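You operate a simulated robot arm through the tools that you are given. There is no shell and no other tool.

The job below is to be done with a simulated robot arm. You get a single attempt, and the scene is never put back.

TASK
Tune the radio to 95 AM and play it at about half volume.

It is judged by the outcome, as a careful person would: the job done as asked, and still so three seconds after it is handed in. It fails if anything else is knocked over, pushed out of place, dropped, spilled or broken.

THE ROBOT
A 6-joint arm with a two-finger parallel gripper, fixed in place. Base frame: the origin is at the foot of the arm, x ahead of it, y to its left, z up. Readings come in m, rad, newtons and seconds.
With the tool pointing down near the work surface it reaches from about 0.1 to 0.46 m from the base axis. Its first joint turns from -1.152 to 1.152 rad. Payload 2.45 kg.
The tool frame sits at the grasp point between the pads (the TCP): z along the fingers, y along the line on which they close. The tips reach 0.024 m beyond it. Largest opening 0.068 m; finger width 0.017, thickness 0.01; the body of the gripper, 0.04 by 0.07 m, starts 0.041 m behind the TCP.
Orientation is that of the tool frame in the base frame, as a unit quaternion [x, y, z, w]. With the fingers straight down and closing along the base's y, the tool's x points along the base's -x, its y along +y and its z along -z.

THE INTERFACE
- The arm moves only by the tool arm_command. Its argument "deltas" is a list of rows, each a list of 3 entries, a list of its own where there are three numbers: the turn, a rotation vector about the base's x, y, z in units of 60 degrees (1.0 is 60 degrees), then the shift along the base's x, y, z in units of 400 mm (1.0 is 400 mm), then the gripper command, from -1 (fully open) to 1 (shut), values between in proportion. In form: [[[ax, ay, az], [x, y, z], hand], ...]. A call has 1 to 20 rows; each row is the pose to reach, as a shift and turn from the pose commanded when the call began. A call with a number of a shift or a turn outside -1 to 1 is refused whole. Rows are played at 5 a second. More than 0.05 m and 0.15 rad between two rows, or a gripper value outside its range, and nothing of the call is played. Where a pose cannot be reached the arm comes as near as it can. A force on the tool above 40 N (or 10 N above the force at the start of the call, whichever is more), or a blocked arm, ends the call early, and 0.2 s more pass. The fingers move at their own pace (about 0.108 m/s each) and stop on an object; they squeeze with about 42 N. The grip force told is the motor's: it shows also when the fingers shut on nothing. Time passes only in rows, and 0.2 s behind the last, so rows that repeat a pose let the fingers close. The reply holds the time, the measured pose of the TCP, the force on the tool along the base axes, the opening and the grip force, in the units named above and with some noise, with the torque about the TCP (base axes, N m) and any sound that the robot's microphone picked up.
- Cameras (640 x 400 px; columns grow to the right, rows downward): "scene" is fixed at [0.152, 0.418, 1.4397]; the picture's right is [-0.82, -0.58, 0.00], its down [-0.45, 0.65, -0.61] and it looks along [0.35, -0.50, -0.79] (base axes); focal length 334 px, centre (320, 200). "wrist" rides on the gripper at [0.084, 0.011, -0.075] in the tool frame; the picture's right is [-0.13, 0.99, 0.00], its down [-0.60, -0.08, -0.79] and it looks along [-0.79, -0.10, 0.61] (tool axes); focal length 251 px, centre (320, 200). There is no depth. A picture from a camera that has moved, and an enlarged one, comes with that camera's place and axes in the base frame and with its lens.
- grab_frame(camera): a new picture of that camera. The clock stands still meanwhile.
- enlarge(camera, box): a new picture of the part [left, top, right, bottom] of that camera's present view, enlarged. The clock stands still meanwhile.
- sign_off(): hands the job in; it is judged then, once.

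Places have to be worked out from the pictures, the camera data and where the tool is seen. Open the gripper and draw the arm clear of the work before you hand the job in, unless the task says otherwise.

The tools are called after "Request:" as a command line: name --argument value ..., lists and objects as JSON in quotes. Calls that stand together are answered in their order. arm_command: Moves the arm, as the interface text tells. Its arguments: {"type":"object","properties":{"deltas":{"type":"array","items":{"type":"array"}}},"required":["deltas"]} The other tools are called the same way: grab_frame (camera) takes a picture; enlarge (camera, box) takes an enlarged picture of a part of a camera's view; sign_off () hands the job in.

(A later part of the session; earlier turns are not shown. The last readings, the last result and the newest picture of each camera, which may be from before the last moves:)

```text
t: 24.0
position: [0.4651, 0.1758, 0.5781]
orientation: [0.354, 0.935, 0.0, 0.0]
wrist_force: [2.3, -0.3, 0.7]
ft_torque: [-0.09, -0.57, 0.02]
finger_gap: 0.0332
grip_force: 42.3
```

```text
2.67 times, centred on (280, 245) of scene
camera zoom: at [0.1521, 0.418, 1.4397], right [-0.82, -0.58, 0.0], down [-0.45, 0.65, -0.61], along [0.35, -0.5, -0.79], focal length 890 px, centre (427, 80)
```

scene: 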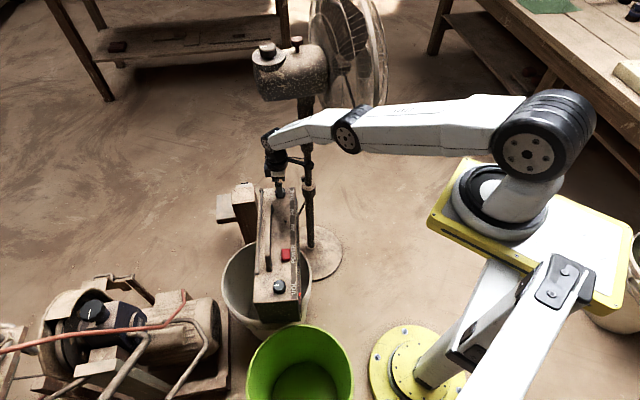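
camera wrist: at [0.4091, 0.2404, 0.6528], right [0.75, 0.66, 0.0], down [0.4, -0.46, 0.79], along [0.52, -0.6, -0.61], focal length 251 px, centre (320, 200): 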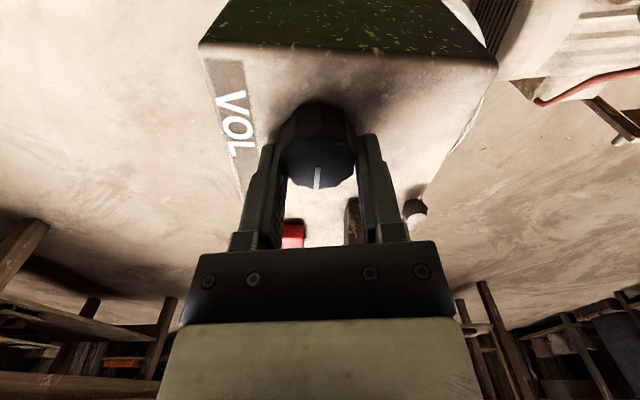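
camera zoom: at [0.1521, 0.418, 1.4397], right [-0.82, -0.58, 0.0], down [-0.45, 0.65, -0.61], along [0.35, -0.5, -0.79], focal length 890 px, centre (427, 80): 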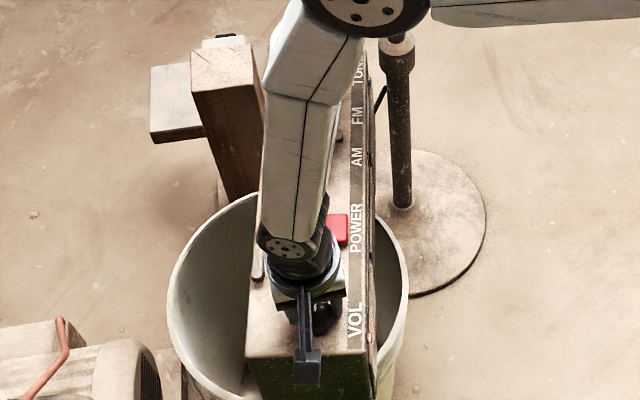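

The knob has followed the gripper to about 92° clockwise from its start, and the radio hasn't shifted. I'll continue another 56° to get near 150°, the middle of a 300° range.

Request:
arm_command --deltas '[[[0, 0, -0.1], [0, 0, 0], 0.5], [[0, 0, -0.2], [0, 0, 0], 0.5], [[0, 0, -0.3], [0, 0, 0], 0.5], [[0, 0, -0.4], [0, 0, 0], 0.5], [[0, 0, -0.5], [0, 0, 0], 0.5], [[0, 0, -0.6], [0, 0, 0], 0.5], [[0, 0, -0.7], [0, 0, 0], 0.5], [[0, 0, -0.8], [0, 0, 0], 0.5], [[0, 0, -0.93], [0, 0, 0], 0.5], [[0, 0, -0.93], [0, 0, 0], 0.5]]'

Request:
grab_frame --camera "wrist"

```text
t: 26.2
position: [0.4645, 0.1768, 0.5797]
orientation: [0.751, 0.66, 0.0, 0.0]
wrist_force: [-2.0, 2.3, 0.5]
ft_torque: [-0.68, -0.1, 0.0]
finger_gap: 0.0328
grip_force: 41.4
```

```text
taken
camera wrist: at [0.4859, 0.2587, 0.6533], right [0.97, -0.25, 0.0], down [-0.15, -0.59, 0.79], along [-0.2, -0.77, -0.61], focal length 251 px, centre (320, 200)
```

wrist: 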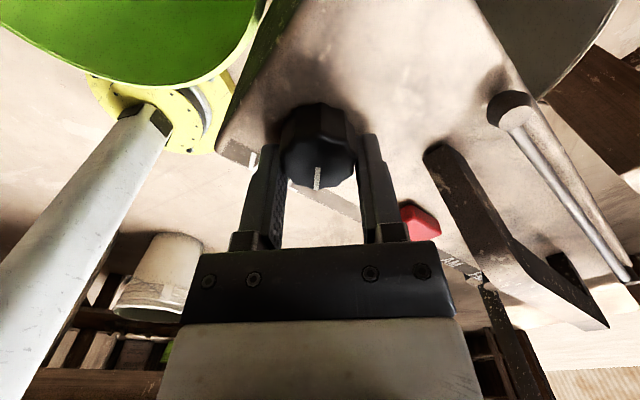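

The marker is now about 148° clockwise from the start, still with no torque stop and no sound; probably nothing plays until it's on a station. I'll release, lift and check the knob.

Request:
arm_command --deltas '[[[0, 0, 0], [0, 0, 0], -0.3], [[0, 0, 0], [0, 0, 0], -0.8], [[0, 0, 0], [0, 0, 0], -1], [[0, 0, 0], [0, 0, 0.05], -1], [[0, 0, 0], [0, 0, 0.12], -1], [[0, 0, 0], [0, 0, 0.2], -1], [[0, 0, 0], [0, 0, 0.2], -1]]'

Request:
grab_frame --camera "wrist"

Request:
enlarge --camera "scene" --box '[250, 260, 314, 300]'

```text
t: 27.8
position: [0.4655, 0.1765, 0.6581]
orientation: [0.75, 0.661, 0.001, 0.0]
wrist_force: [-0.7, 0.0, 0.2]
ft_torque: [-0.02, -0.03, -0.02]
finger_gap: 0.0681
grip_force: 0.0
```

```text
taken
camera wrist: at [0.4871, 0.2584, 0.733], right [0.97, -0.25, 0.0], down [-0.15, -0.59, 0.79], along [-0.2, -0.77, -0.61], focal length 251 px, centre (320, 200)
```

wrist: 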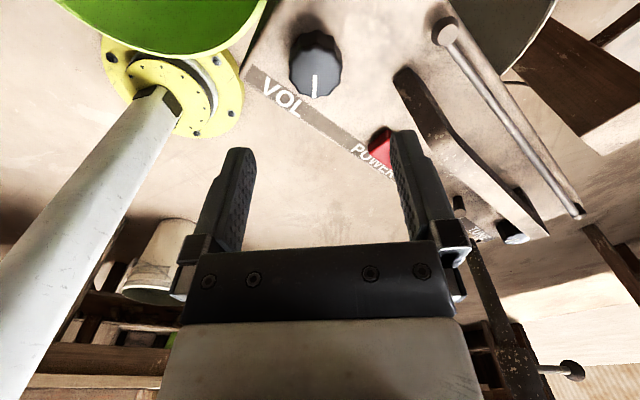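

```text
10.00 times, centred on (282, 280) of scene
camera zoom: at [0.152, 0.418, 1.4397], right [-0.82, -0.58, 0.0], down [-0.45, 0.65, -0.61], along [0.35, -0.5, -0.79], focal length 3336 px, centre (700, -600)
```

zoom: 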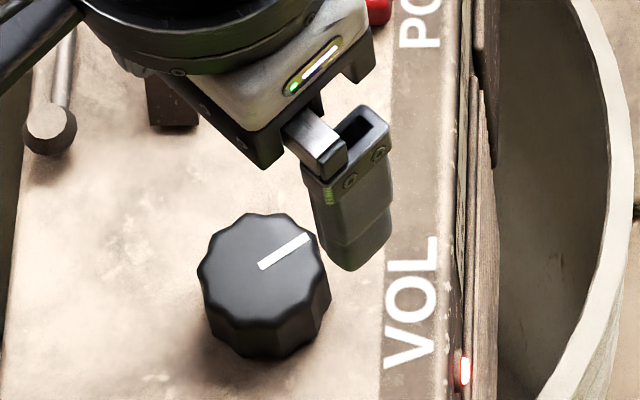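

The radio looks to have shifted slightly in this view (the VOL label moved a few pixels). I'll check the other end and the whole radio to see by how much.

Request:
enlarge --camera "scene" --box '[200, 160, 360, 340]'

Request:
enlarge --camera "scene" --box '[250, 180, 314, 220]'

Request:
enlarge --camera "scene" --box '[210, 260, 320, 340]'

```text
2.22 times, centred on (280, 250) of scene
camera zoom: at [0.152, 0.418, 1.4397], right [-0.82, -0.58, 0.0], down [-0.45, 0.65, -0.61], along [0.35, -0.5, -0.79], focal length 741 px, centre (409, 89)
```

zoom: 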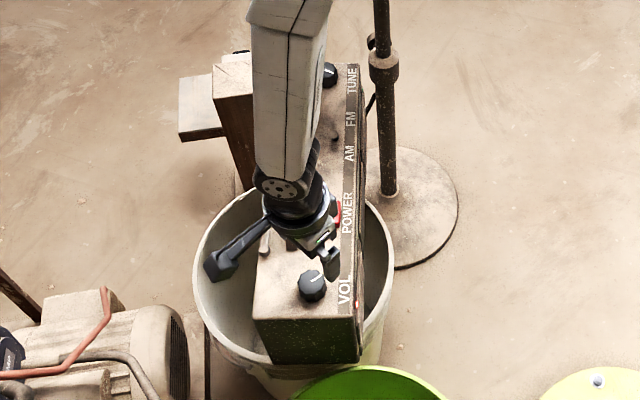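

```text
10.00 times, centred on (282, 200) of scene
camera zoom: at [0.152, 0.418, 1.4397], right [-0.82, -0.58, 0.0], down [-0.45, 0.65, -0.61], along [0.35, -0.5, -0.79], focal length 3336 px, centre (700, 200)
```

zoom: 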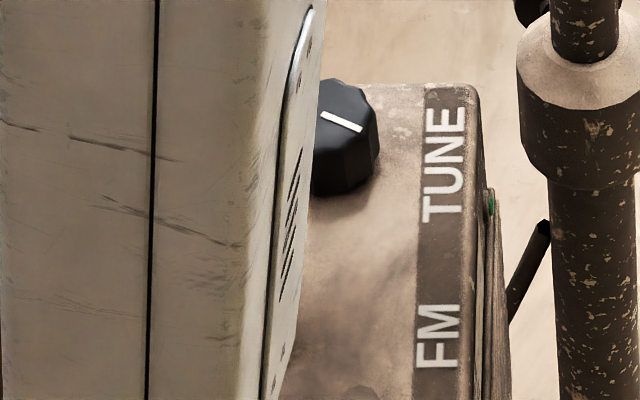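

```text
5.00 times, centred on (265, 300) of scene
camera zoom: at [0.152, 0.418, 1.4397], right [-0.82, -0.58, 0.0], down [-0.45, 0.65, -0.61], along [0.35, -0.5, -0.79], focal length 1668 px, centre (595, -300)
```

zoom: 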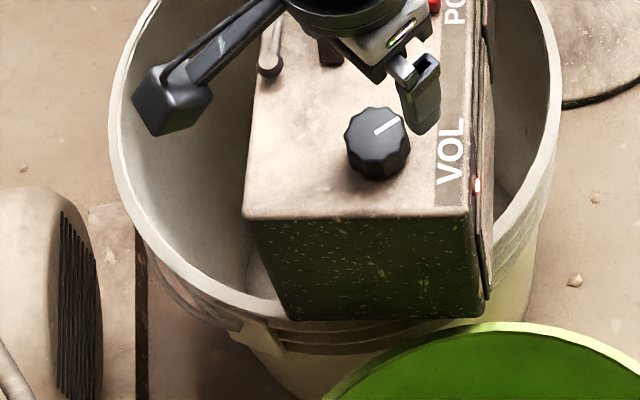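

The radio turned about 3° and moved about 5 mm while I twisted the knob, because my turning axis was a few mm off the knob's centre. It's still stable, but for the tune knob I'll centre carefully and turn about the true knob axis. First I'll lift and unwind the wrist on the way over there.

Request:
arm_command --deltas '[[[0, 0, 0.1], [0.0, 0.0, 0.05], -1], [[0, 0, 0.2], [0.02, -0.03, 0.1], -1], [[0, 0, 0.3], [0.04, -0.06, 0.1], -1], [[0, 0, 0.4], [0.06, -0.09, 0.1], -1], [[0, 0, 0.5], [0.08, -0.12, 0.1], -1], [[0, 0, 0.6], [0.1, -0.15, 0.1], -1], [[0, 0, 0.7], [0.12, -0.18, 0.1], -1], [[0, 0, 0.8], [0.15, -0.22, 0.1], -1], [[0, 0, 0.9], [0.17, -0.26, 0.1], -1], [[0, 0, 1.0], [0.2, -0.3, 0.1], -1]]'

Request:
arm_command --deltas '[[[0, 0, 0.1], [0.014, -0.022, 0], -1], [[0, 0, 0.2], [0.028, -0.044, 0], -1], [[0, 0, 0.3], [0.042, -0.067, 0], -1], [[0, 0, 0.4], [0.056, -0.09, 0], -1], [[0, 0, 0.5], [0.07, -0.112, 0], -1], [[0, 0, 0.6], [0.084, -0.134, 0], -1], [[0, 0, 0.7], [0.1, -0.157, -0.01], -1], [[0, 0, 0.75], [0.112, -0.18, -0.02], -1], [[0, 0, 0.807], [0.125, -0.2, -0.03], -1], [[0, 0, 0.807], [0.125, -0.2, -0.03], -1]]'

Request:
grab_frame --camera "wrist"

Request:
grab_frame --camera "scene"

```text
t: 30.0
position: [0.5449, 0.0552, 0.6987]
orientation: [0.318, 0.948, 0.0, 0.0]
wrist_force: [0.6, -0.2, -0.6]
ft_torque: [-0.03, -0.03, 0.0]
finger_gap: 0.068
grip_force: 0.0
```

```text
t: 32.2
position: [0.5942, -0.0246, 0.6872]
orientation: [-0.099, 0.995, -0.001, 0.0]
wrist_force: [-0.9, -0.4, 0.4]
ft_torque: [-0.04, 0.03, 0.01]
finger_gap: 0.0681
grip_force: 0.1
```

```text
taken
camera wrist: at [0.5092, -0.0295, 0.7609], right [-0.07, 1.0, 0.0], down [0.61, 0.04, 0.79], along [0.79, 0.05, -0.61], focal length 251 px, centre (320, 200)
```

wrist: 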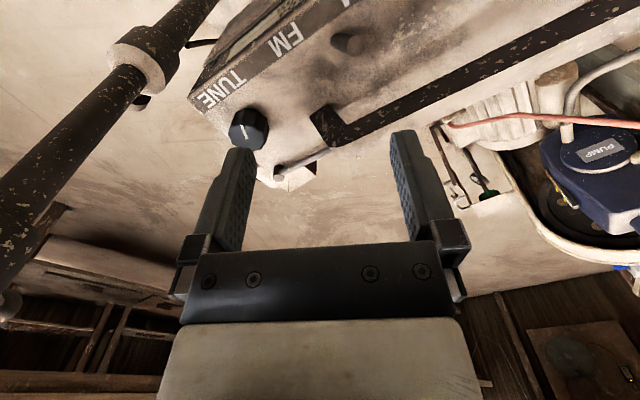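

```text
taken
```

scene: 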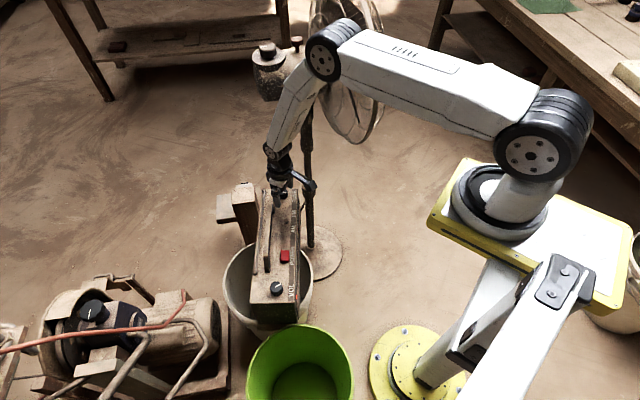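

Everything is clear of the radio. I'll zoom in on the tune knob and lever from this pose.

Request:
enlarge --camera "wrist" --box '[190, 0, 390, 190]'

Request:
enlarge --camera "wrist" --box '[210, 90, 290, 165]'

```text
2.11 times, centred on (290, 95) of wrist
camera zoom: at [0.5092, -0.0295, 0.7609], right [-0.07, 1.0, 0.0], down [0.61, 0.04, 0.79], along [0.79, 0.05, -0.61], focal length 529 px, centre (383, 421)
```

zoom: 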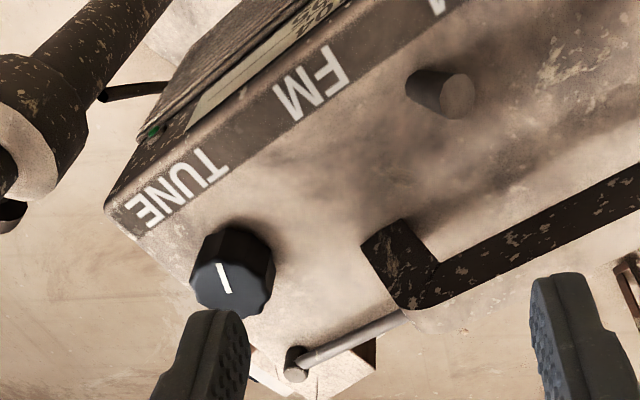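

```text
5.33 times, centred on (250, 128) of wrist
camera zoom: at [0.5092, -0.0295, 0.7609], right [-0.07, 1.0, 0.0], down [0.61, 0.04, 0.79], along [0.79, 0.05, -0.61], focal length 1341 px, centre (693, 587)
```

zoom: 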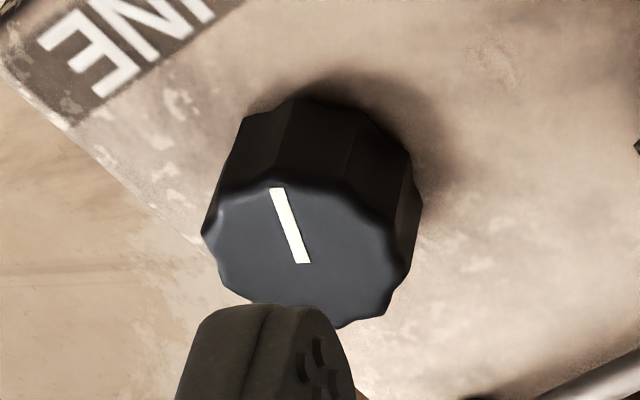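

The tune knob's top is at about (0.666, -0.087, 0.570), with its marker at about 193°. I'll tilt the tool 15° forward to gain reach and hover about 2 cm above the knob with the tool axis aimed at it.

Request:
arm_command --deltas '[[[0.0123, -0.0613, 0], [0.037, -0.041, 0], -1], [[0.0247, -0.1226, 0], [0.073, -0.082, 0], -1], [[0.037, -0.184, 0], [0.11, -0.123, -0.02], -1], [[0.0493, -0.2451, 0], [0.1465, -0.1648, -0.06], -1], [[0.0493, -0.2451, 0], [0.1465, -0.1648, -0.12], -1], [[0.0493, -0.2451, 0], [0.1465, -0.1648, -0.182], -1], [[0.0493, -0.2451, 0], [0.1465, -0.1648, -0.182], -1]]'

Request:
grab_frame --camera "wrist"

Request:
enlarge --camera "scene" --box '[230, 60, 390, 240]'

```text
t: 33.8
position: [0.6528, -0.0907, 0.6129]
orientation: [-0.097, 0.987, 0.013, 0.13]
wrist_force: [0.2, -0.4, 0.4]
ft_torque: [0.0, -0.02, 0.0]
finger_gap: 0.0682
grip_force: 0.0
```

```text
taken
camera wrist: at [0.5517, -0.0989, 0.6641], right [-0.07, 1.0, 0.03], down [0.39, 0.0, 0.92], along [0.92, 0.08, -0.38], focal length 251 px, centre (320, 200)
```

wrist: 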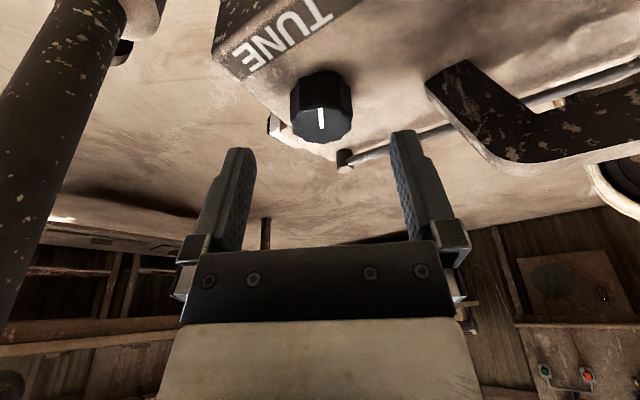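

```text
2.22 times, centred on (310, 150) of scene
camera zoom: at [0.152, 0.418, 1.4397], right [-0.82, -0.58, 0.0], down [-0.45, 0.65, -0.61], along [0.35, -0.5, -0.79], focal length 741 px, centre (342, 311)
```

zoom: 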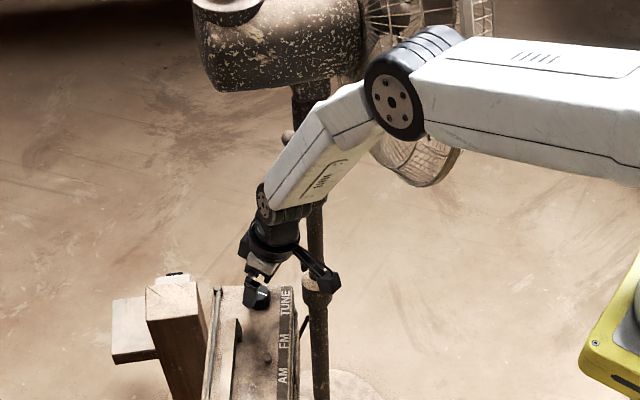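

That pose is reachable and the knob is aligned with the tool plane. I'll zoom in for exact centring.

Request:
enlarge --camera "wrist" --box '[256, 65, 384, 145]'

```text
5.00 times, centred on (320, 105) of wrist
camera zoom: at [0.5517, -0.0989, 0.6641], right [-0.07, 1.0, 0.03], down [0.39, 0.0, 0.92], along [0.92, 0.08, -0.38], focal length 1257 px, centre (320, 675)
```

zoom: 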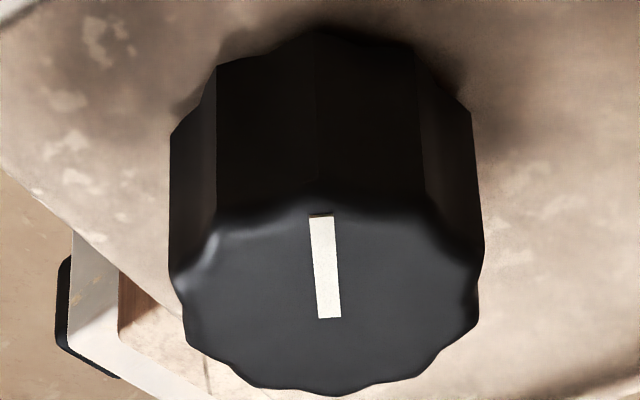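

Both views agree on the tune knob axis at (0.6628, -0.0865), top at 0.575, using the marker's inner end as the true centre. I'll descend around it with the tool axis through that point (TCP 0.6582, -0.0874, 0.5835) and close to 40 mm.

Request:
arm_command --deltas '[[[0, 0, 0], [0.004, 0.003, -0.02], -1], [[0, 0, 0], [0.009, 0.005, -0.045], -1], [[0, 0, 0], [0.0145, 0.0063, -0.0748], -1], [[0, 0, 0], [0.0145, 0.0063, -0.0748], -0.5], [[0, 0, 0], [0.0145, 0.0063, -0.0748], -0.18], [[0, 0, 0], [0.0145, 0.0063, -0.0748], -0.18]]'

Request:
grab_frame --camera "wrist"

Request:
enlarge --camera "wrist" --box '[248, 95, 392, 185]'

```text
t: 35.2
position: [0.6591, -0.0869, 0.5832]
orientation: [-0.098, 0.987, 0.012, 0.13]
wrist_force: [0.0, 0.4, 0.2]
ft_torque: [0.03, -0.02, -0.01]
finger_gap: 0.04
grip_force: 0.1
```

```text
taken
camera wrist: at [0.5582, -0.0957, 0.6339], right [-0.07, 1.0, 0.03], down [0.39, 0.0, 0.92], along [0.92, 0.08, -0.38], focal length 251 px, centre (320, 200)
```

wrist: 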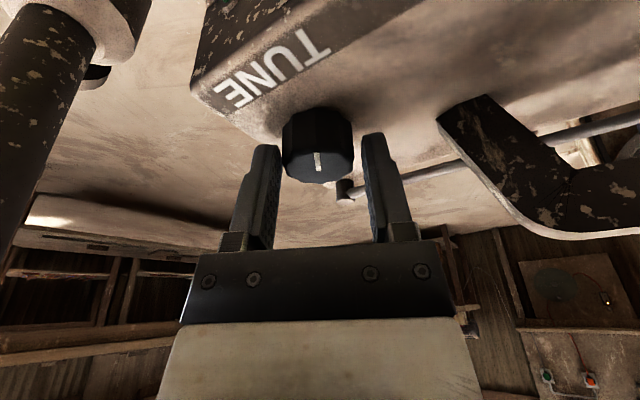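

```text
4.44 times, centred on (320, 140) of wrist
camera zoom: at [0.5582, -0.0957, 0.6339], right [-0.07, 1.0, 0.03], down [0.39, 0.0, 0.92], along [0.92, 0.08, -0.38], focal length 1118 px, centre (320, 467)
```

zoom: 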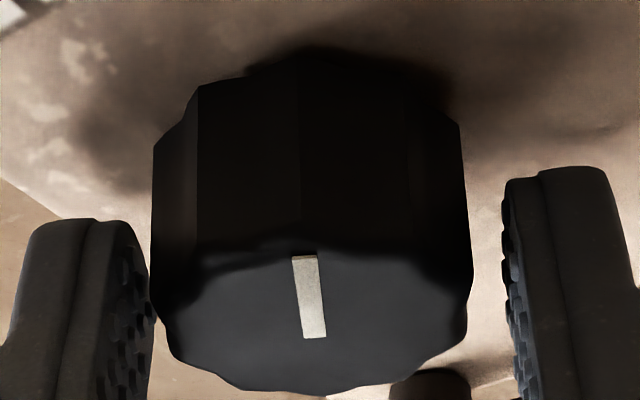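

The knob sits about 1.5 mm left of the pads' midline, so I'll shift the tool by that and look once more before gripping.

Request:
arm_command --deltas '[[[0, 0, 0], [0.0032, -0.0032, 0], -0.18], [[0, 0, 0], [0.0032, -0.0032, 0], -0.18]]'

Request:
enlarge --camera "wrist" --box '[248, 95, 392, 185]'

```text
t: 35.8
position: [0.6611, -0.0884, 0.5836]
orientation: [-0.097, 0.987, 0.012, 0.13]
wrist_force: [0.9, 0.5, 0.2]
ft_torque: [-0.01, -0.01, 0.0]
finger_gap: 0.0402
grip_force: 0.2
```

```text
4.44 times, centred on (320, 140) of wrist
camera zoom: at [0.5596, -0.0969, 0.6338], right [-0.07, 1.0, 0.03], down [0.39, 0.0, 0.92], along [0.92, 0.08, -0.39], focal length 1118 px, centre (320, 467)
```

zoom: 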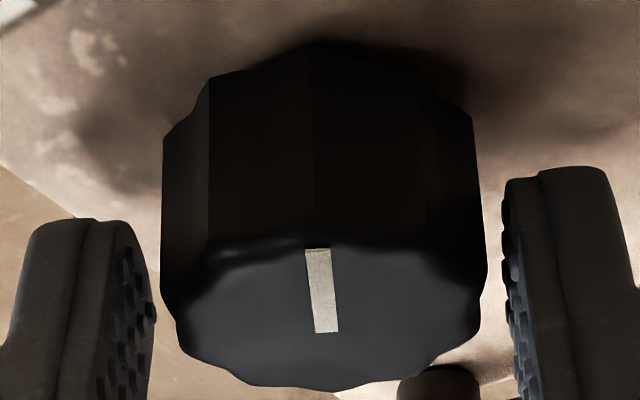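

Centring is now within about half a millimetre. I'll close gently onto the knob and check the side force.

Request:
arm_command --deltas '[[[0, 0, 0], [0.0002, -0.001, 0], -0.1], [[0, 0, 0], [0.0002, -0.001, 0], -0.04], [[0, 0, 0], [0.0002, -0.001, 0], 0.0], [[0, 0, 0], [0.0002, -0.001, 0], 0.05], [[0, 0, 0], [0.0002, -0.001, 0], 0.05]]'

Request:
enlarge --camera "wrist" --box '[248, 95, 392, 185]'

Request:
enlarge --camera "scene" --box '[250, 180, 314, 220]'

```text
t: 37.0
position: [0.6599, -0.0886, 0.5828]
orientation: [-0.097, 0.987, 0.013, 0.13]
wrist_force: [-0.4, 2.3, 0.5]
ft_torque: [0.06, -0.06, 0.02]
finger_gap: 0.0348
grip_force: 1.5
```

```text
4.44 times, centred on (320, 140) of wrist
camera zoom: at [0.5595, -0.0976, 0.6337], right [-0.07, 1.0, 0.03], down [0.39, 0.0, 0.92], along [0.92, 0.08, -0.39], focal length 1118 px, centre (320, 467)
```

zoom: 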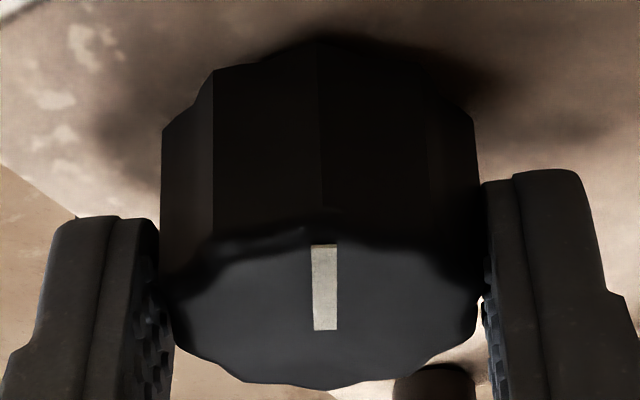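

```text
10.00 times, centred on (282, 200) of scene
camera zoom: at [0.152, 0.4181, 1.4397], right [-0.82, -0.58, 0.0], down [-0.45, 0.65, -0.61], along [0.35, -0.5, -0.79], focal length 3336 px, centre (700, 200)
```

zoom: 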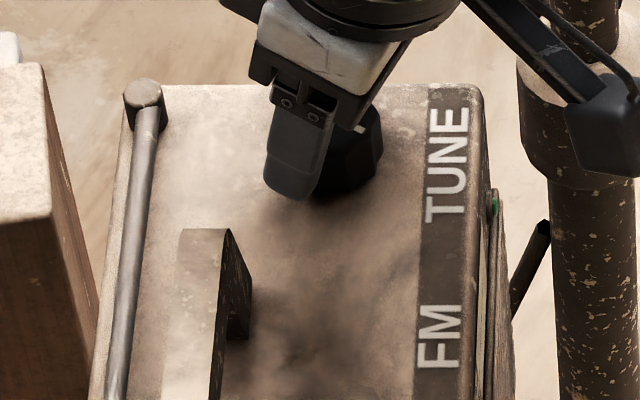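

The pads are on the knob lightly with about 2 N side force. I'll firm the grip moderately and turn 12° clockwise about the knob's own axis as a test.

Request:
arm_command --deltas '[[[0, 0, 0], [0, 0, 0], 0.25], [[0, 0, 0], [0, 0, 0], 0.25], [[0, 0, -0.05], [0, 0.0003, 0], 0.25], [[0, 0, -0.1], [-0.0002, 0.0005, 0], 0.25], [[0, 0, -0.15], [-0.0003, 0.0008, 0], 0.25], [[0, 0, -0.2], [-0.0004, 0.001, 0], 0.25], [[0, 0, -0.2], [-0.0004, 0.001, 0], 0.25]]'

Request:
enlarge --camera "wrist" --box '[248, 95, 392, 185]'

Request:
enlarge --camera "scene" --box '[272, 180, 320, 240]'

```text
t: 38.6
position: [0.6599, -0.0881, 0.5845]
orientation: [0.008, 0.991, 0.0, 0.13]
wrist_force: [-2.8, 0.4, 1.0]
ft_torque: [0.02, 0.03, 0.02]
finger_gap: 0.0329
grip_force: 41.4
```

```text
4.44 times, centred on (320, 140) of wrist
camera zoom: at [0.5594, -0.0756, 0.6338], right [0.14, 0.99, 0.03], down [0.38, -0.09, 0.92], along [0.92, -0.12, -0.39], focal length 1118 px, centre (320, 467)
```

zoom: 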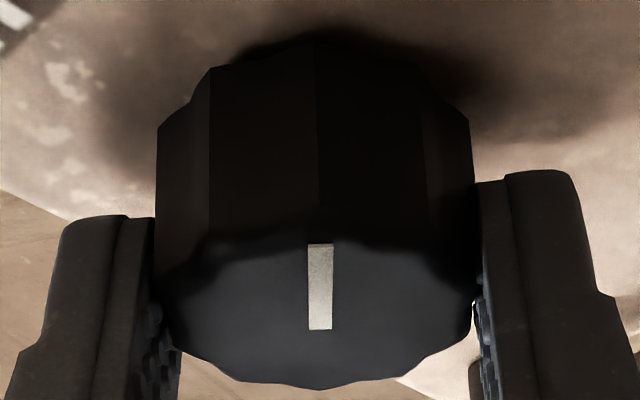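

```text
6.67 times, centred on (296, 210) of scene
camera zoom: at [0.152, 0.418, 1.4397], right [-0.82, -0.58, 0.0], down [-0.45, 0.65, -0.61], along [0.35, -0.5, -0.79], focal length 2224 px, centre (480, 133)
```

zoom: 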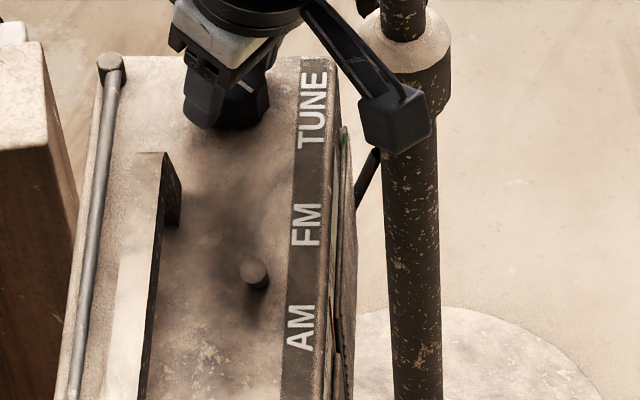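

The knob turned 12° cleanly with almost no side load. I'll zoom in on the dial's edge in the scene view to see which way the red pointer went.

Request:
enlarge --camera "scene" --box '[290, 200, 314, 260]'

Request:
grab_frame --camera "wrist"

```text
6.67 times, centred on (302, 230) of scene
camera zoom: at [0.152, 0.418, 1.4397], right [-0.82, -0.58, 0.0], down [-0.45, 0.65, -0.61], along [0.35, -0.5, -0.79], focal length 2224 px, centre (440, 0)
```

zoom: 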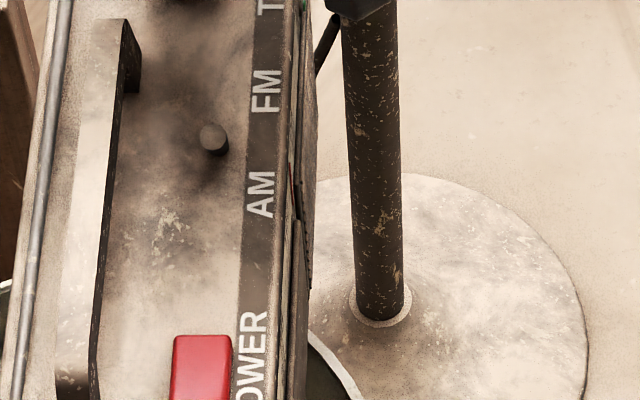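

```text
taken
camera wrist: at [0.5594, -0.0756, 0.6338], right [0.14, 0.99, 0.03], down [0.38, -0.09, 0.92], along [0.92, -0.12, -0.39], focal length 251 px, centre (320, 200)
```

wrist: 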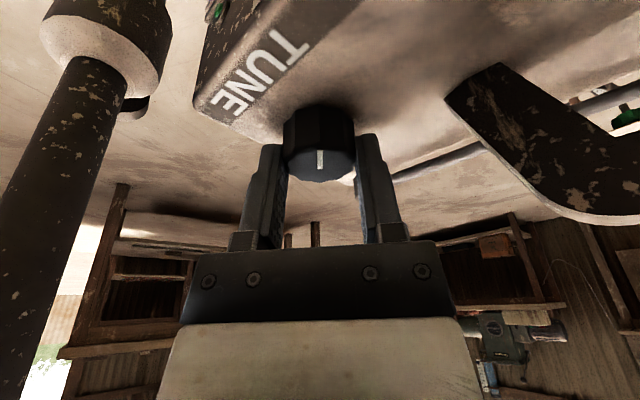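

Request:
enlarge --camera "scene" --box '[288, 214, 312, 234]'

```text
16.00 times, centred on (300, 224) of scene
camera zoom: at [0.152, 0.418, 1.4397], right [-0.82, -0.58, 0.0], down [-0.45, 0.65, -0.61], along [0.35, -0.5, -0.79], focal length 5338 px, centre (640, -184)
```

zoom: 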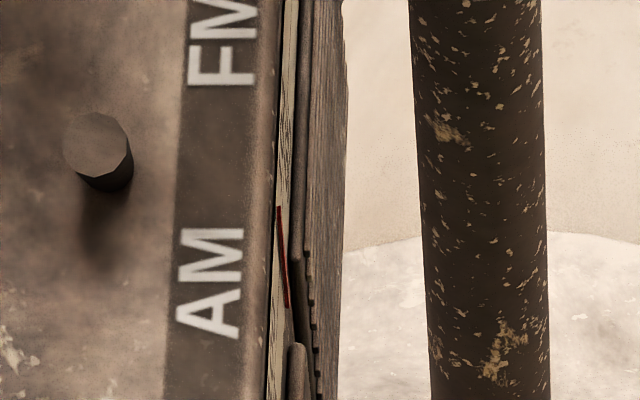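

The red pointer is visible at the dial's edge and moved towards the FM/TUNE end, so clockwise is the right direction. By scale, the AM 95 mark should be roughly another 15-20° away; I'll turn 8° more and listen.

Request:
arm_command --deltas '[[[0, 0, -0.045], [-0.0001, 0.0003, 0], 0.25], [[0, 0, -0.09], [-0.0002, 0.0005, 0], 0.25], [[0, 0, -0.133], [-0.0003, 0.0007, 0], 0.25], [[0, 0, -0.133], [-0.0003, 0.0007, 0], 0.25]]'

Request:
enlarge --camera "scene" --box '[288, 214, 312, 234]'

```text
t: 39.6
position: [0.6599, -0.0867, 0.5837]
orientation: [0.077, 0.989, -0.01, 0.13]
wrist_force: [-0.3, -1.2, 0.0]
ft_torque: [-0.11, -0.33, -0.03]
finger_gap: 0.0329
grip_force: 42.2
```

```text
16.00 times, centred on (300, 224) of scene
camera zoom: at [0.1522, 0.418, 1.4397], right [-0.82, -0.58, 0.0], down [-0.45, 0.65, -0.61], along [0.35, -0.5, -0.79], focal length 5338 px, centre (640, -184)
```

zoom: 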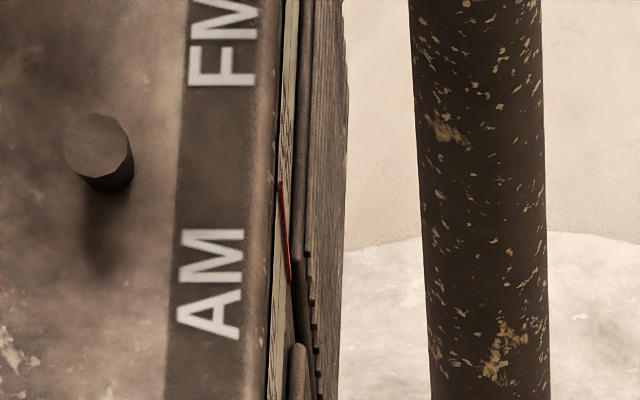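

8° moved the pointer about 6 mm, and the "104/95" labels are visible ahead of it, roughly 18-20 mm further. I'll turn another 18° and look again.

Request:
arm_command --deltas '[[[0, 0, -0.05], [-0.0001, 0.0003, 0], 0.25], [[0, 0, -0.1], [-0.0002, 0.0005, 0], 0.25], [[0, 0, -0.15], [-0.0004, 0.0007, 0], 0.25], [[0, 0, -0.2], [-0.0006, 0.0009, 0], 0.25], [[0, 0, -0.25], [-0.0008, 0.001, 0], 0.25], [[0, 0, -0.3], [-0.001, 0.0011, 0], 0.25], [[0, 0, -0.3], [-0.001, 0.0011, 0], 0.25]]'

Request:
enlarge --camera "scene" --box '[288, 204, 312, 224]'

Request:
enlarge --camera "wrist" --box '[248, 95, 392, 185]'

```text
t: 41.2
position: [0.6595, -0.087, 0.5844]
orientation: [0.23, 0.964, -0.03, 0.127]
wrist_force: [0.9, 2.1, 2.2]
ft_torque: [0.41, 0.94, 0.0]
finger_gap: 0.033
grip_force: 41.9
```

```text
16.00 times, centred on (300, 214) of scene
camera zoom: at [0.152, 0.4181, 1.4397], right [-0.82, -0.58, 0.0], down [-0.45, 0.65, -0.61], along [0.35, -0.5, -0.79], focal length 5338 px, centre (640, -24)
```

zoom: 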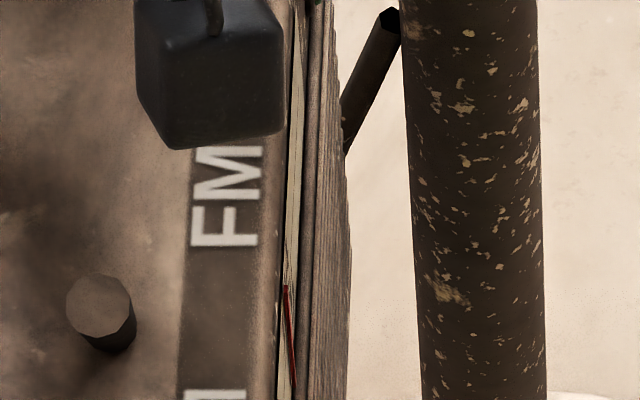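

```text
4.44 times, centred on (320, 140) of wrist
camera zoom: at [0.5744, -0.0323, 0.6338], right [0.56, 0.83, 0.03], down [0.3, -0.24, 0.92], along [0.77, -0.5, -0.38], focal length 1118 px, centre (320, 467)
```

zoom: 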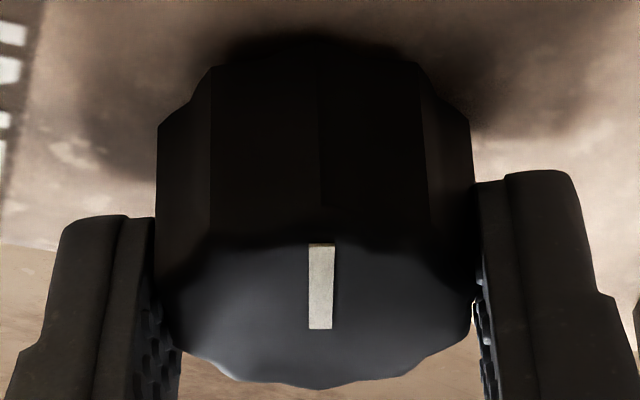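

The pointer has moved on smoothly (about 3.1 px per degree) and the radio hasn't shifted. It's now close to the 95 area, so I'll release, back out along the tool axis and inspect the dial from the front.

Request:
arm_command --deltas '[[[0, 0, 0], [0, 0, 0], 0.0], [[0, 0, 0], [0, 0, 0], -0.5], [[0, 0, 0], [0, 0, 0], -1], [[0, 0, 0], [0, 0, 0], -1], [[0, 0, 0], [-0.0115, 0.006, 0.048], -1], [[0, 0, 0], [-0.023, 0.0115, 0.097], -1], [[0, 0, 0], [-0.035, 0.0175, 0.15], -1], [[0.0376, 0.0744, 0], [-0.06, 0.03, 0.18], -1], [[0.0751, 0.1488, 0], [-0.1, 0.05, 0.2], -1], [[0.1127, 0.2232, 0], [-0.14, 0.06, 0.2], -1], [[0.1127, 0.2232, 0], [-0.14, 0.06, 0.2], -1]]'

```text
t: 43.6
position: [0.6035, -0.0638, 0.6642]
orientation: [0.231, 0.973, 0.002, 0.0]
wrist_force: [-1.0, -0.3, 0.0]
ft_torque: [0.01, 0.0, 0.02]
finger_gap: 0.0682
grip_force: 0.0
```

The tool is upright again and clear. I'll yaw back and move to a dial-viewing pose in front of the radio.

Request:
arm_command --deltas '[[[0, 0, 0.1], [-0.028, 0.011, 0.01], -1], [[0, 0, 0.2], [-0.057, 0.022, 0.02], -1], [[0, 0, 0.3], [-0.085, 0.033, 0.02], -1], [[0, 0, 0.4], [-0.114, 0.044, 0.02], -1], [[0, 0, 0.5], [-0.142, 0.055, 0.02], -1], [[0, 0, 0.6], [-0.17, 0.066, 0.02], -1], [[0, 0, 0.7], [-0.199, 0.077, 0.02], -1], [[0, 0, 0.8], [-0.227, 0.088, 0.02], -1], [[0, 0, 0.9], [-0.256, 0.099, 0.02], -1], [[0, 0, 1.0], [-0.284, 0.11, 0.02], -1], [[0, 0, 1.0], [-0.284, 0.11, 0.02], -1]]'

Request:
grab_frame --camera "wrist"

```text
t: 46.0
position: [0.4899, -0.0202, 0.6709]
orientation: [-0.286, 0.958, 0.0, 0.001]
wrist_force: [1.1, -0.3, -0.3]
ft_torque: [0.0, 0.01, 0.0]
finger_gap: 0.068
grip_force: 0.0
```

```text
taken
camera wrist: at [0.4132, -0.0575, 0.7461], right [-0.44, 0.9, 0.0], down [0.55, 0.27, 0.79], along [0.71, 0.35, -0.61], focal length 251 px, centre (320, 200)
```

wrist: 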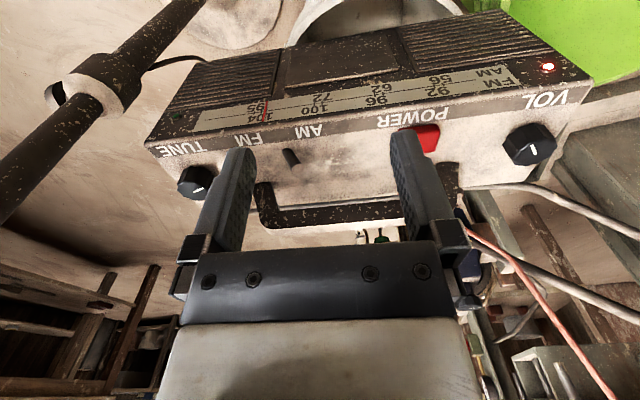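

Request:
enlarge --camera "wrist" --box '[225, 85, 305, 135]'

Request:
enlarge --camera "wrist" --box '[150, 80, 350, 205]'

```text
8.00 times, centred on (265, 110) of wrist
camera zoom: at [0.4132, -0.0575, 0.7461], right [-0.44, 0.9, 0.0], down [0.55, 0.27, 0.79], along [0.71, 0.35, -0.61], focal length 2012 px, centre (760, 920)
```

zoom: 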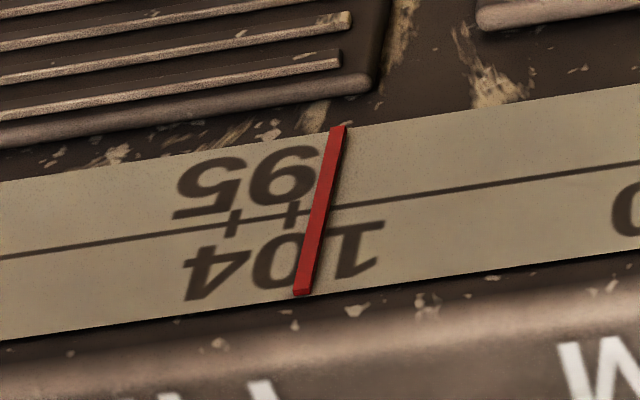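

```text
3.20 times, centred on (250, 142) of wrist
camera zoom: at [0.4132, -0.0575, 0.7461], right [-0.44, 0.9, 0.0], down [0.55, 0.27, 0.79], along [0.71, 0.35, -0.61], focal length 805 px, centre (544, 384)
```

zoom: 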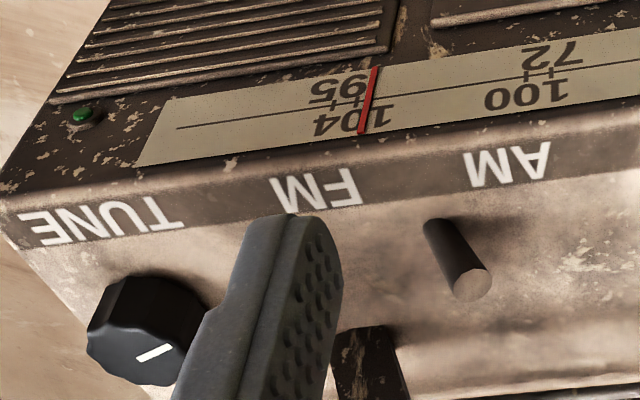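

Very clear now: the pointer reads about FM 103.7, and the AM 95 tick (the left one, under "95") is still about 11 mm further, which is about 15° of knob. I'll go back to the tune knob, yawing to match the flutes, then tilt and hover as before.

Request:
arm_command --deltas '[[[0, 0, -0.067], [0.054, -0.02, 0], -1], [[0, 0, -0.133], [0.108, -0.042, 0], -1], [[0, 0, -0.2], [0.162, -0.063, 0], -1], [[0, 0, -0.267], [0.217, -0.083, 0], -1], [[0, 0, -0.333], [0.271, -0.104, 0], -1], [[0, 0, -0.4], [0.325, -0.125, 0], -1], [[0, 0, -0.4], [0.325, -0.125, 0], -1]]'

Request:
arm_command --deltas '[[[0.01, -0.0617, 0], [0.02, -0.012, 0], -1], [[0.02, -0.1234, 0], [0.04, -0.023, 0], -1], [[0.03, -0.1851, 0], [0.06, -0.035, -0.03], -1], [[0.04, -0.2468, 0], [0.0783, -0.046, -0.08], -1], [[0.04, -0.2468, 0], [0.0783, -0.046, -0.1415], -1], [[0.04, -0.2468, 0], [0.0783, -0.046, -0.1415], -1]]'

Request:
enlarge --camera "wrist" --box '[256, 65, 384, 145]'

```text
t: 47.6
position: [0.6189, -0.07, 0.672]
orientation: [-0.08, 0.997, 0.0, -0.001]
wrist_force: [0.7, -0.7, -0.3]
ft_torque: [0.03, -0.01, 0.02]
finger_gap: 0.068
grip_force: 0.1
```

```text
t: 49.0
position: [0.6516, -0.0883, 0.6145]
orientation: [-0.079, 0.988, 0.01, 0.13]
wrist_force: [-0.5, -0.2, -0.1]
ft_torque: [-0.01, 0.0, 0.0]
finger_gap: 0.0681
grip_force: 0.1
```

```text
5.00 times, centred on (320, 105) of wrist
camera zoom: at [0.55, -0.0935, 0.6641], right [-0.04, 1.0, 0.03], down [0.39, -0.02, 0.92], along [0.92, 0.05, -0.38], focal length 1257 px, centre (320, 675)
```

zoom: 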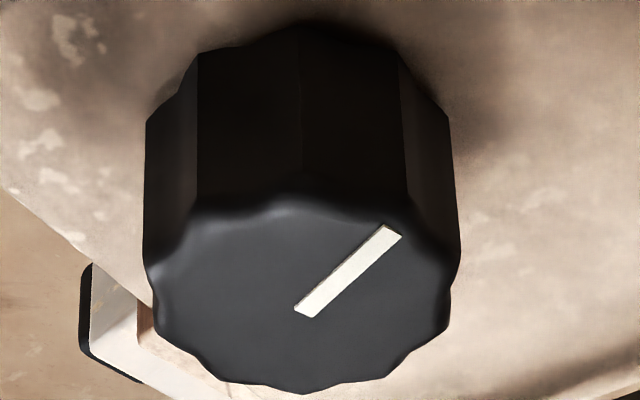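

The knob's centre reads about 1.5 mm to the right of my tool axis, so I'll correct for that while descending, then close to 40 mm and check.

Request:
arm_command --deltas '[[[0, 0, 0], [0.004, -0.002, -0.02], -1], [[0, 0, 0], [0.009, -0.0022, -0.045], -1], [[0, 0, 0], [0.0152, -0.0022, -0.0748], -1], [[0, 0, 0], [0.0152, -0.0022, -0.0748], -0.5], [[0, 0, 0], [0.0152, -0.0022, -0.0748], -0.18], [[0, 0, 0], [0.0152, -0.0022, -0.0748], -0.18]]'

Request:
enlarge --camera "wrist" --box '[248, 95, 392, 185]'

```text
t: 50.4
position: [0.6585, -0.0897, 0.5858]
orientation: [-0.08, 0.988, 0.01, 0.131]
wrist_force: [0.0, 0.4, 0.0]
ft_torque: [0.0, 0.01, 0.03]
finger_gap: 0.04
grip_force: 0.0
```

```text
4.44 times, centred on (320, 140) of wrist
camera zoom: at [0.5561, -0.0938, 0.6353], right [-0.04, 1.0, 0.03], down [0.39, -0.02, 0.92], along [0.92, 0.05, -0.38], focal length 1118 px, centre (320, 467)
```

zoom: 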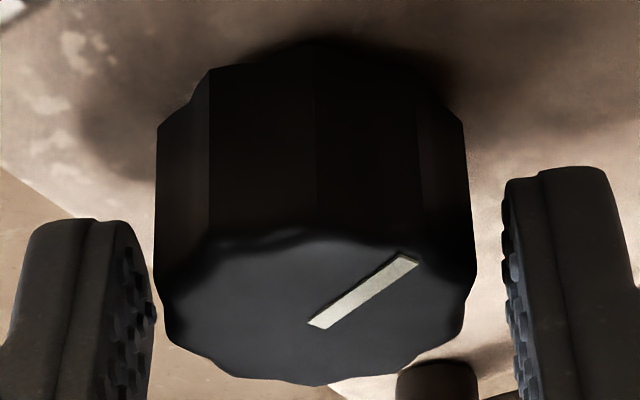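

Very close; a 0.5 mm nudge and then I'll close gently onto the knob.

Request:
arm_command --deltas '[[[0, 0, 0], [0.0002, -0.0015, 0], -0.1], [[0, 0, 0], [0.0002, -0.0015, 0], -0.04], [[0, 0, 0], [0.0002, -0.0015, 0], 0.0], [[0, 0, 0], [0.0002, -0.0015, 0], 0.05], [[0, 0, 0], [0.0002, -0.0015, 0], 0.05]]'

Request:
enlarge --camera "wrist" --box '[248, 95, 392, 185]'

Request:
enlarge --camera "scene" --box '[288, 204, 312, 224]'

```text
t: 51.6
position: [0.6563, -0.09, 0.5857]
orientation: [-0.08, 0.988, 0.011, 0.13]
wrist_force: [-0.6, 2.1, -0.1]
ft_torque: [-0.05, 0.0, -0.01]
finger_gap: 0.0337
grip_force: 13.0
```

```text
4.44 times, centred on (320, 140) of wrist
camera zoom: at [0.556, -0.0946, 0.6354], right [-0.04, 1.0, 0.03], down [0.39, -0.02, 0.92], along [0.92, 0.05, -0.38], focal length 1118 px, centre (320, 467)
```

zoom: 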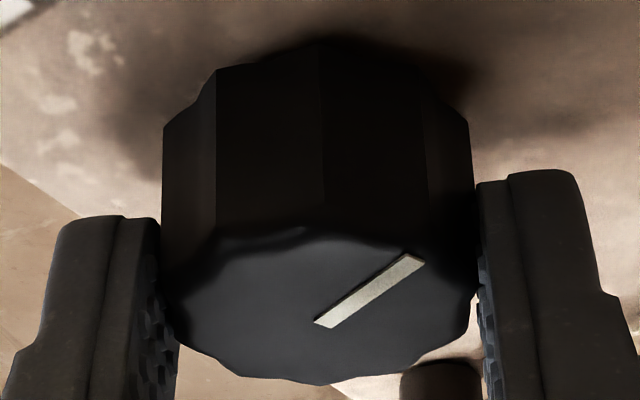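

```text
16.00 times, centred on (300, 214) of scene
camera zoom: at [0.152, 0.4181, 1.4397], right [-0.82, -0.58, 0.0], down [-0.45, 0.65, -0.61], along [0.35, -0.5, -0.79], focal length 5338 px, centre (640, -24)
```

zoom: 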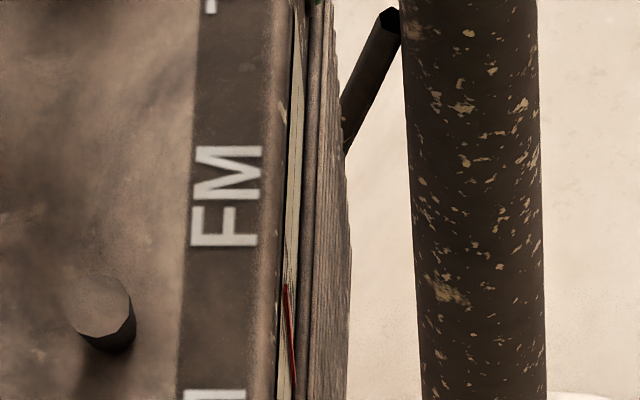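

The pads are on, the knob is on axis and the pointer unchanged. I'll turn 15° clockwise about the knob axis and check the pointer and sound.

Request:
arm_command --deltas '[[[0, 0, 0], [0, 0, 0], 0.2], [[0, 0, -0.05], [0, 0.0005, 0], 0.2], [[0, 0, -0.1], [0, 0.001, 0], 0.2], [[0, 0, -0.15], [0, 0.0014, 0], 0.2], [[0, 0, -0.2], [0, 0.0019, 0], 0.2], [[0, 0, -0.25], [0, 0.0024, 0], 0.2], [[0, 0, -0.25], [0, 0.0024, 0], 0.2], [[0, 0, -0.25], [0, 0.0024, 0], 0.2]]'

Request:
enlarge --camera "scene" --box '[288, 204, 312, 224]'

Request:
enlarge --camera "wrist" --box '[248, 95, 392, 185]'

```text
t: 53.4
position: [0.6555, -0.0883, 0.5849]
orientation: [0.051, 0.99, -0.007, 0.13]
wrist_force: [-0.8, 1.4, -0.3]
ft_torque: [-0.31, -0.1, 0.01]
finger_gap: 0.0331
grip_force: 41.9
```

```text
16.00 times, centred on (300, 214) of scene
camera zoom: at [0.1521, 0.418, 1.4397], right [-0.82, -0.58, 0.0], down [-0.45, 0.65, -0.61], along [0.35, -0.5, -0.79], focal length 5338 px, centre (640, -24)
```

zoom: 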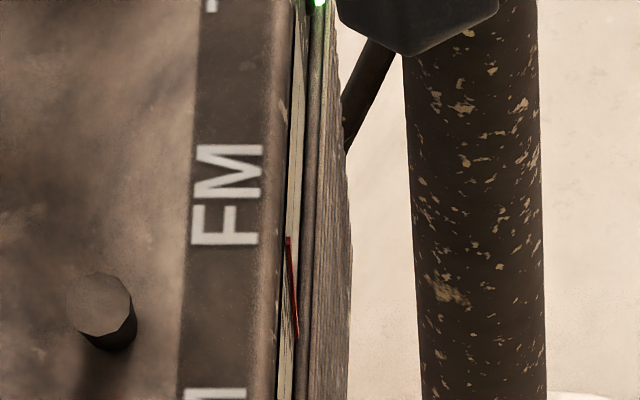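

```text
4.44 times, centred on (320, 140) of wrist
camera zoom: at [0.5581, -0.0673, 0.6354], right [0.22, 0.97, 0.03], down [0.37, -0.12, 0.92], along [0.9, -0.19, -0.38], focal length 1118 px, centre (320, 467)
```

zoom: 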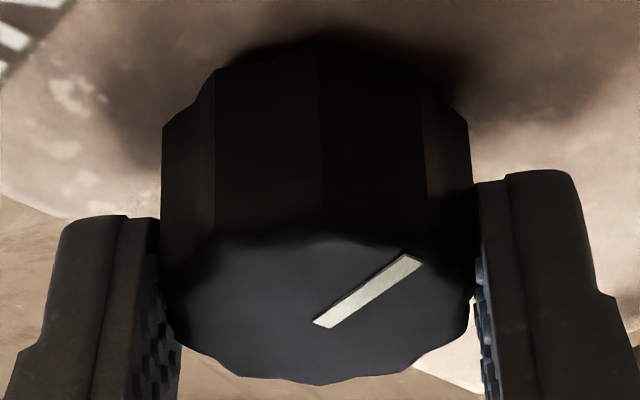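

The green tuning LED has lit and the pointer is where I expected. I'll release gently, back out, and listen for a moment.

Request:
arm_command --deltas '[[[0, 0, 0], [0, 0, 0], 0.0], [[0, 0, 0], [0, 0, 0], -0.5], [[0, 0, 0], [0, 0, 0], -1], [[0, 0, 0], [0, 0, 0], -1], [[0, 0, 0], [-0.0128, 0.0013, 0.048], -1], [[0, 0, 0], [-0.026, 0.0027, 0.097], -1], [[0, 0, 0], [-0.04, 0.004, 0.15], -1], [[0, 0, 0], [-0.04, 0.004, 0.15], -1]]'

Request:
enlarge --camera "scene" --box '[264, 180, 320, 300]'

```text
t: 55.2
position: [0.6413, -0.0873, 0.6468]
orientation: [0.05, 0.99, -0.006, 0.13]
wrist_force: [-0.4, -0.3, 0.7]
ft_torque: [-0.01, -0.02, -0.01]
finger_gap: 0.0682
grip_force: 0.1
```

```text
3.33 times, centred on (292, 240) of scene
camera zoom: at [0.152, 0.418, 1.4397], right [-0.82, -0.58, 0.0], down [-0.45, 0.65, -0.61], along [0.35, -0.5, -0.79], focal length 1112 px, centre (413, 67)
```

zoom: 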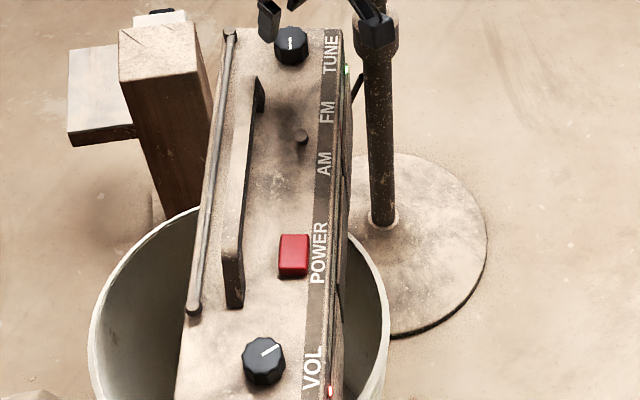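

Both LEDs (red power, green tuned) stay lit after release, but the microphone doesn't report the programme itself. I'll straighten the tool and return to the dial-viewing pose to check that 95 is exact.

Request:
arm_command --deltas '[[[0.0063, 0.0622, 0], [-0.02, 0.01, 0.03], -1], [[0.0127, 0.1244, 0], [-0.04, 0.02, 0.05], -1], [[0.019, 0.1865, 0], [-0.07, 0.03, 0.06], -1], [[0.0253, 0.2487, 0], [-0.1, 0.04, 0.06], -1], [[0.0253, 0.2487, 0], [-0.1, 0.04, 0.06], -1]]'

Request:
arm_command --deltas '[[[0, 0, 0.09], [-0.04, 0.018, 0], -1], [[0, 0, 0.18], [-0.08, 0.036, 0], -1], [[0, 0, 0.27], [-0.12, 0.054, 0], -1], [[0, 0, 0.36], [-0.16, 0.072, 0], -1], [[0, 0, 0.45], [-0.2, 0.09, 0], -1], [[0, 0, 0.54], [-0.24, 0.108, 0], -1], [[0, 0, 0.6], [-0.28, 0.128, 0], -1], [[0, 0, 0.65], [-0.28, 0.128, 0], -1], [[0, 0, 0.65], [-0.28, 0.128, 0], -1]]'

Request:
grab_frame --camera "wrist"

```text
t: 56.4
position: [0.6028, -0.069, 0.6702]
orientation: [0.049, 0.999, 0.0, -0.001]
wrist_force: [-0.2, -1.1, 0.0]
ft_torque: [-0.02, -0.01, -0.01]
finger_gap: 0.0679
grip_force: 0.1
```

```text
t: 58.4
position: [0.4898, -0.0189, 0.67]
orientation: [-0.287, 0.958, 0.0, 0.0]
wrist_force: [0.4, 0.2, -0.5]
ft_torque: [0.03, 0.02, -0.01]
finger_gap: 0.068
grip_force: 0.0
```

```text
taken
camera wrist: at [0.4124, -0.056, 0.7443], right [-0.44, 0.9, 0.0], down [0.55, 0.27, 0.79], along [0.71, 0.35, -0.61], focal length 251 px, centre (320, 200)
```

wrist: 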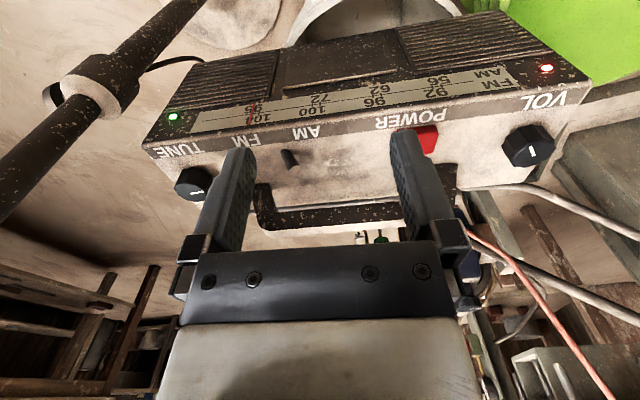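

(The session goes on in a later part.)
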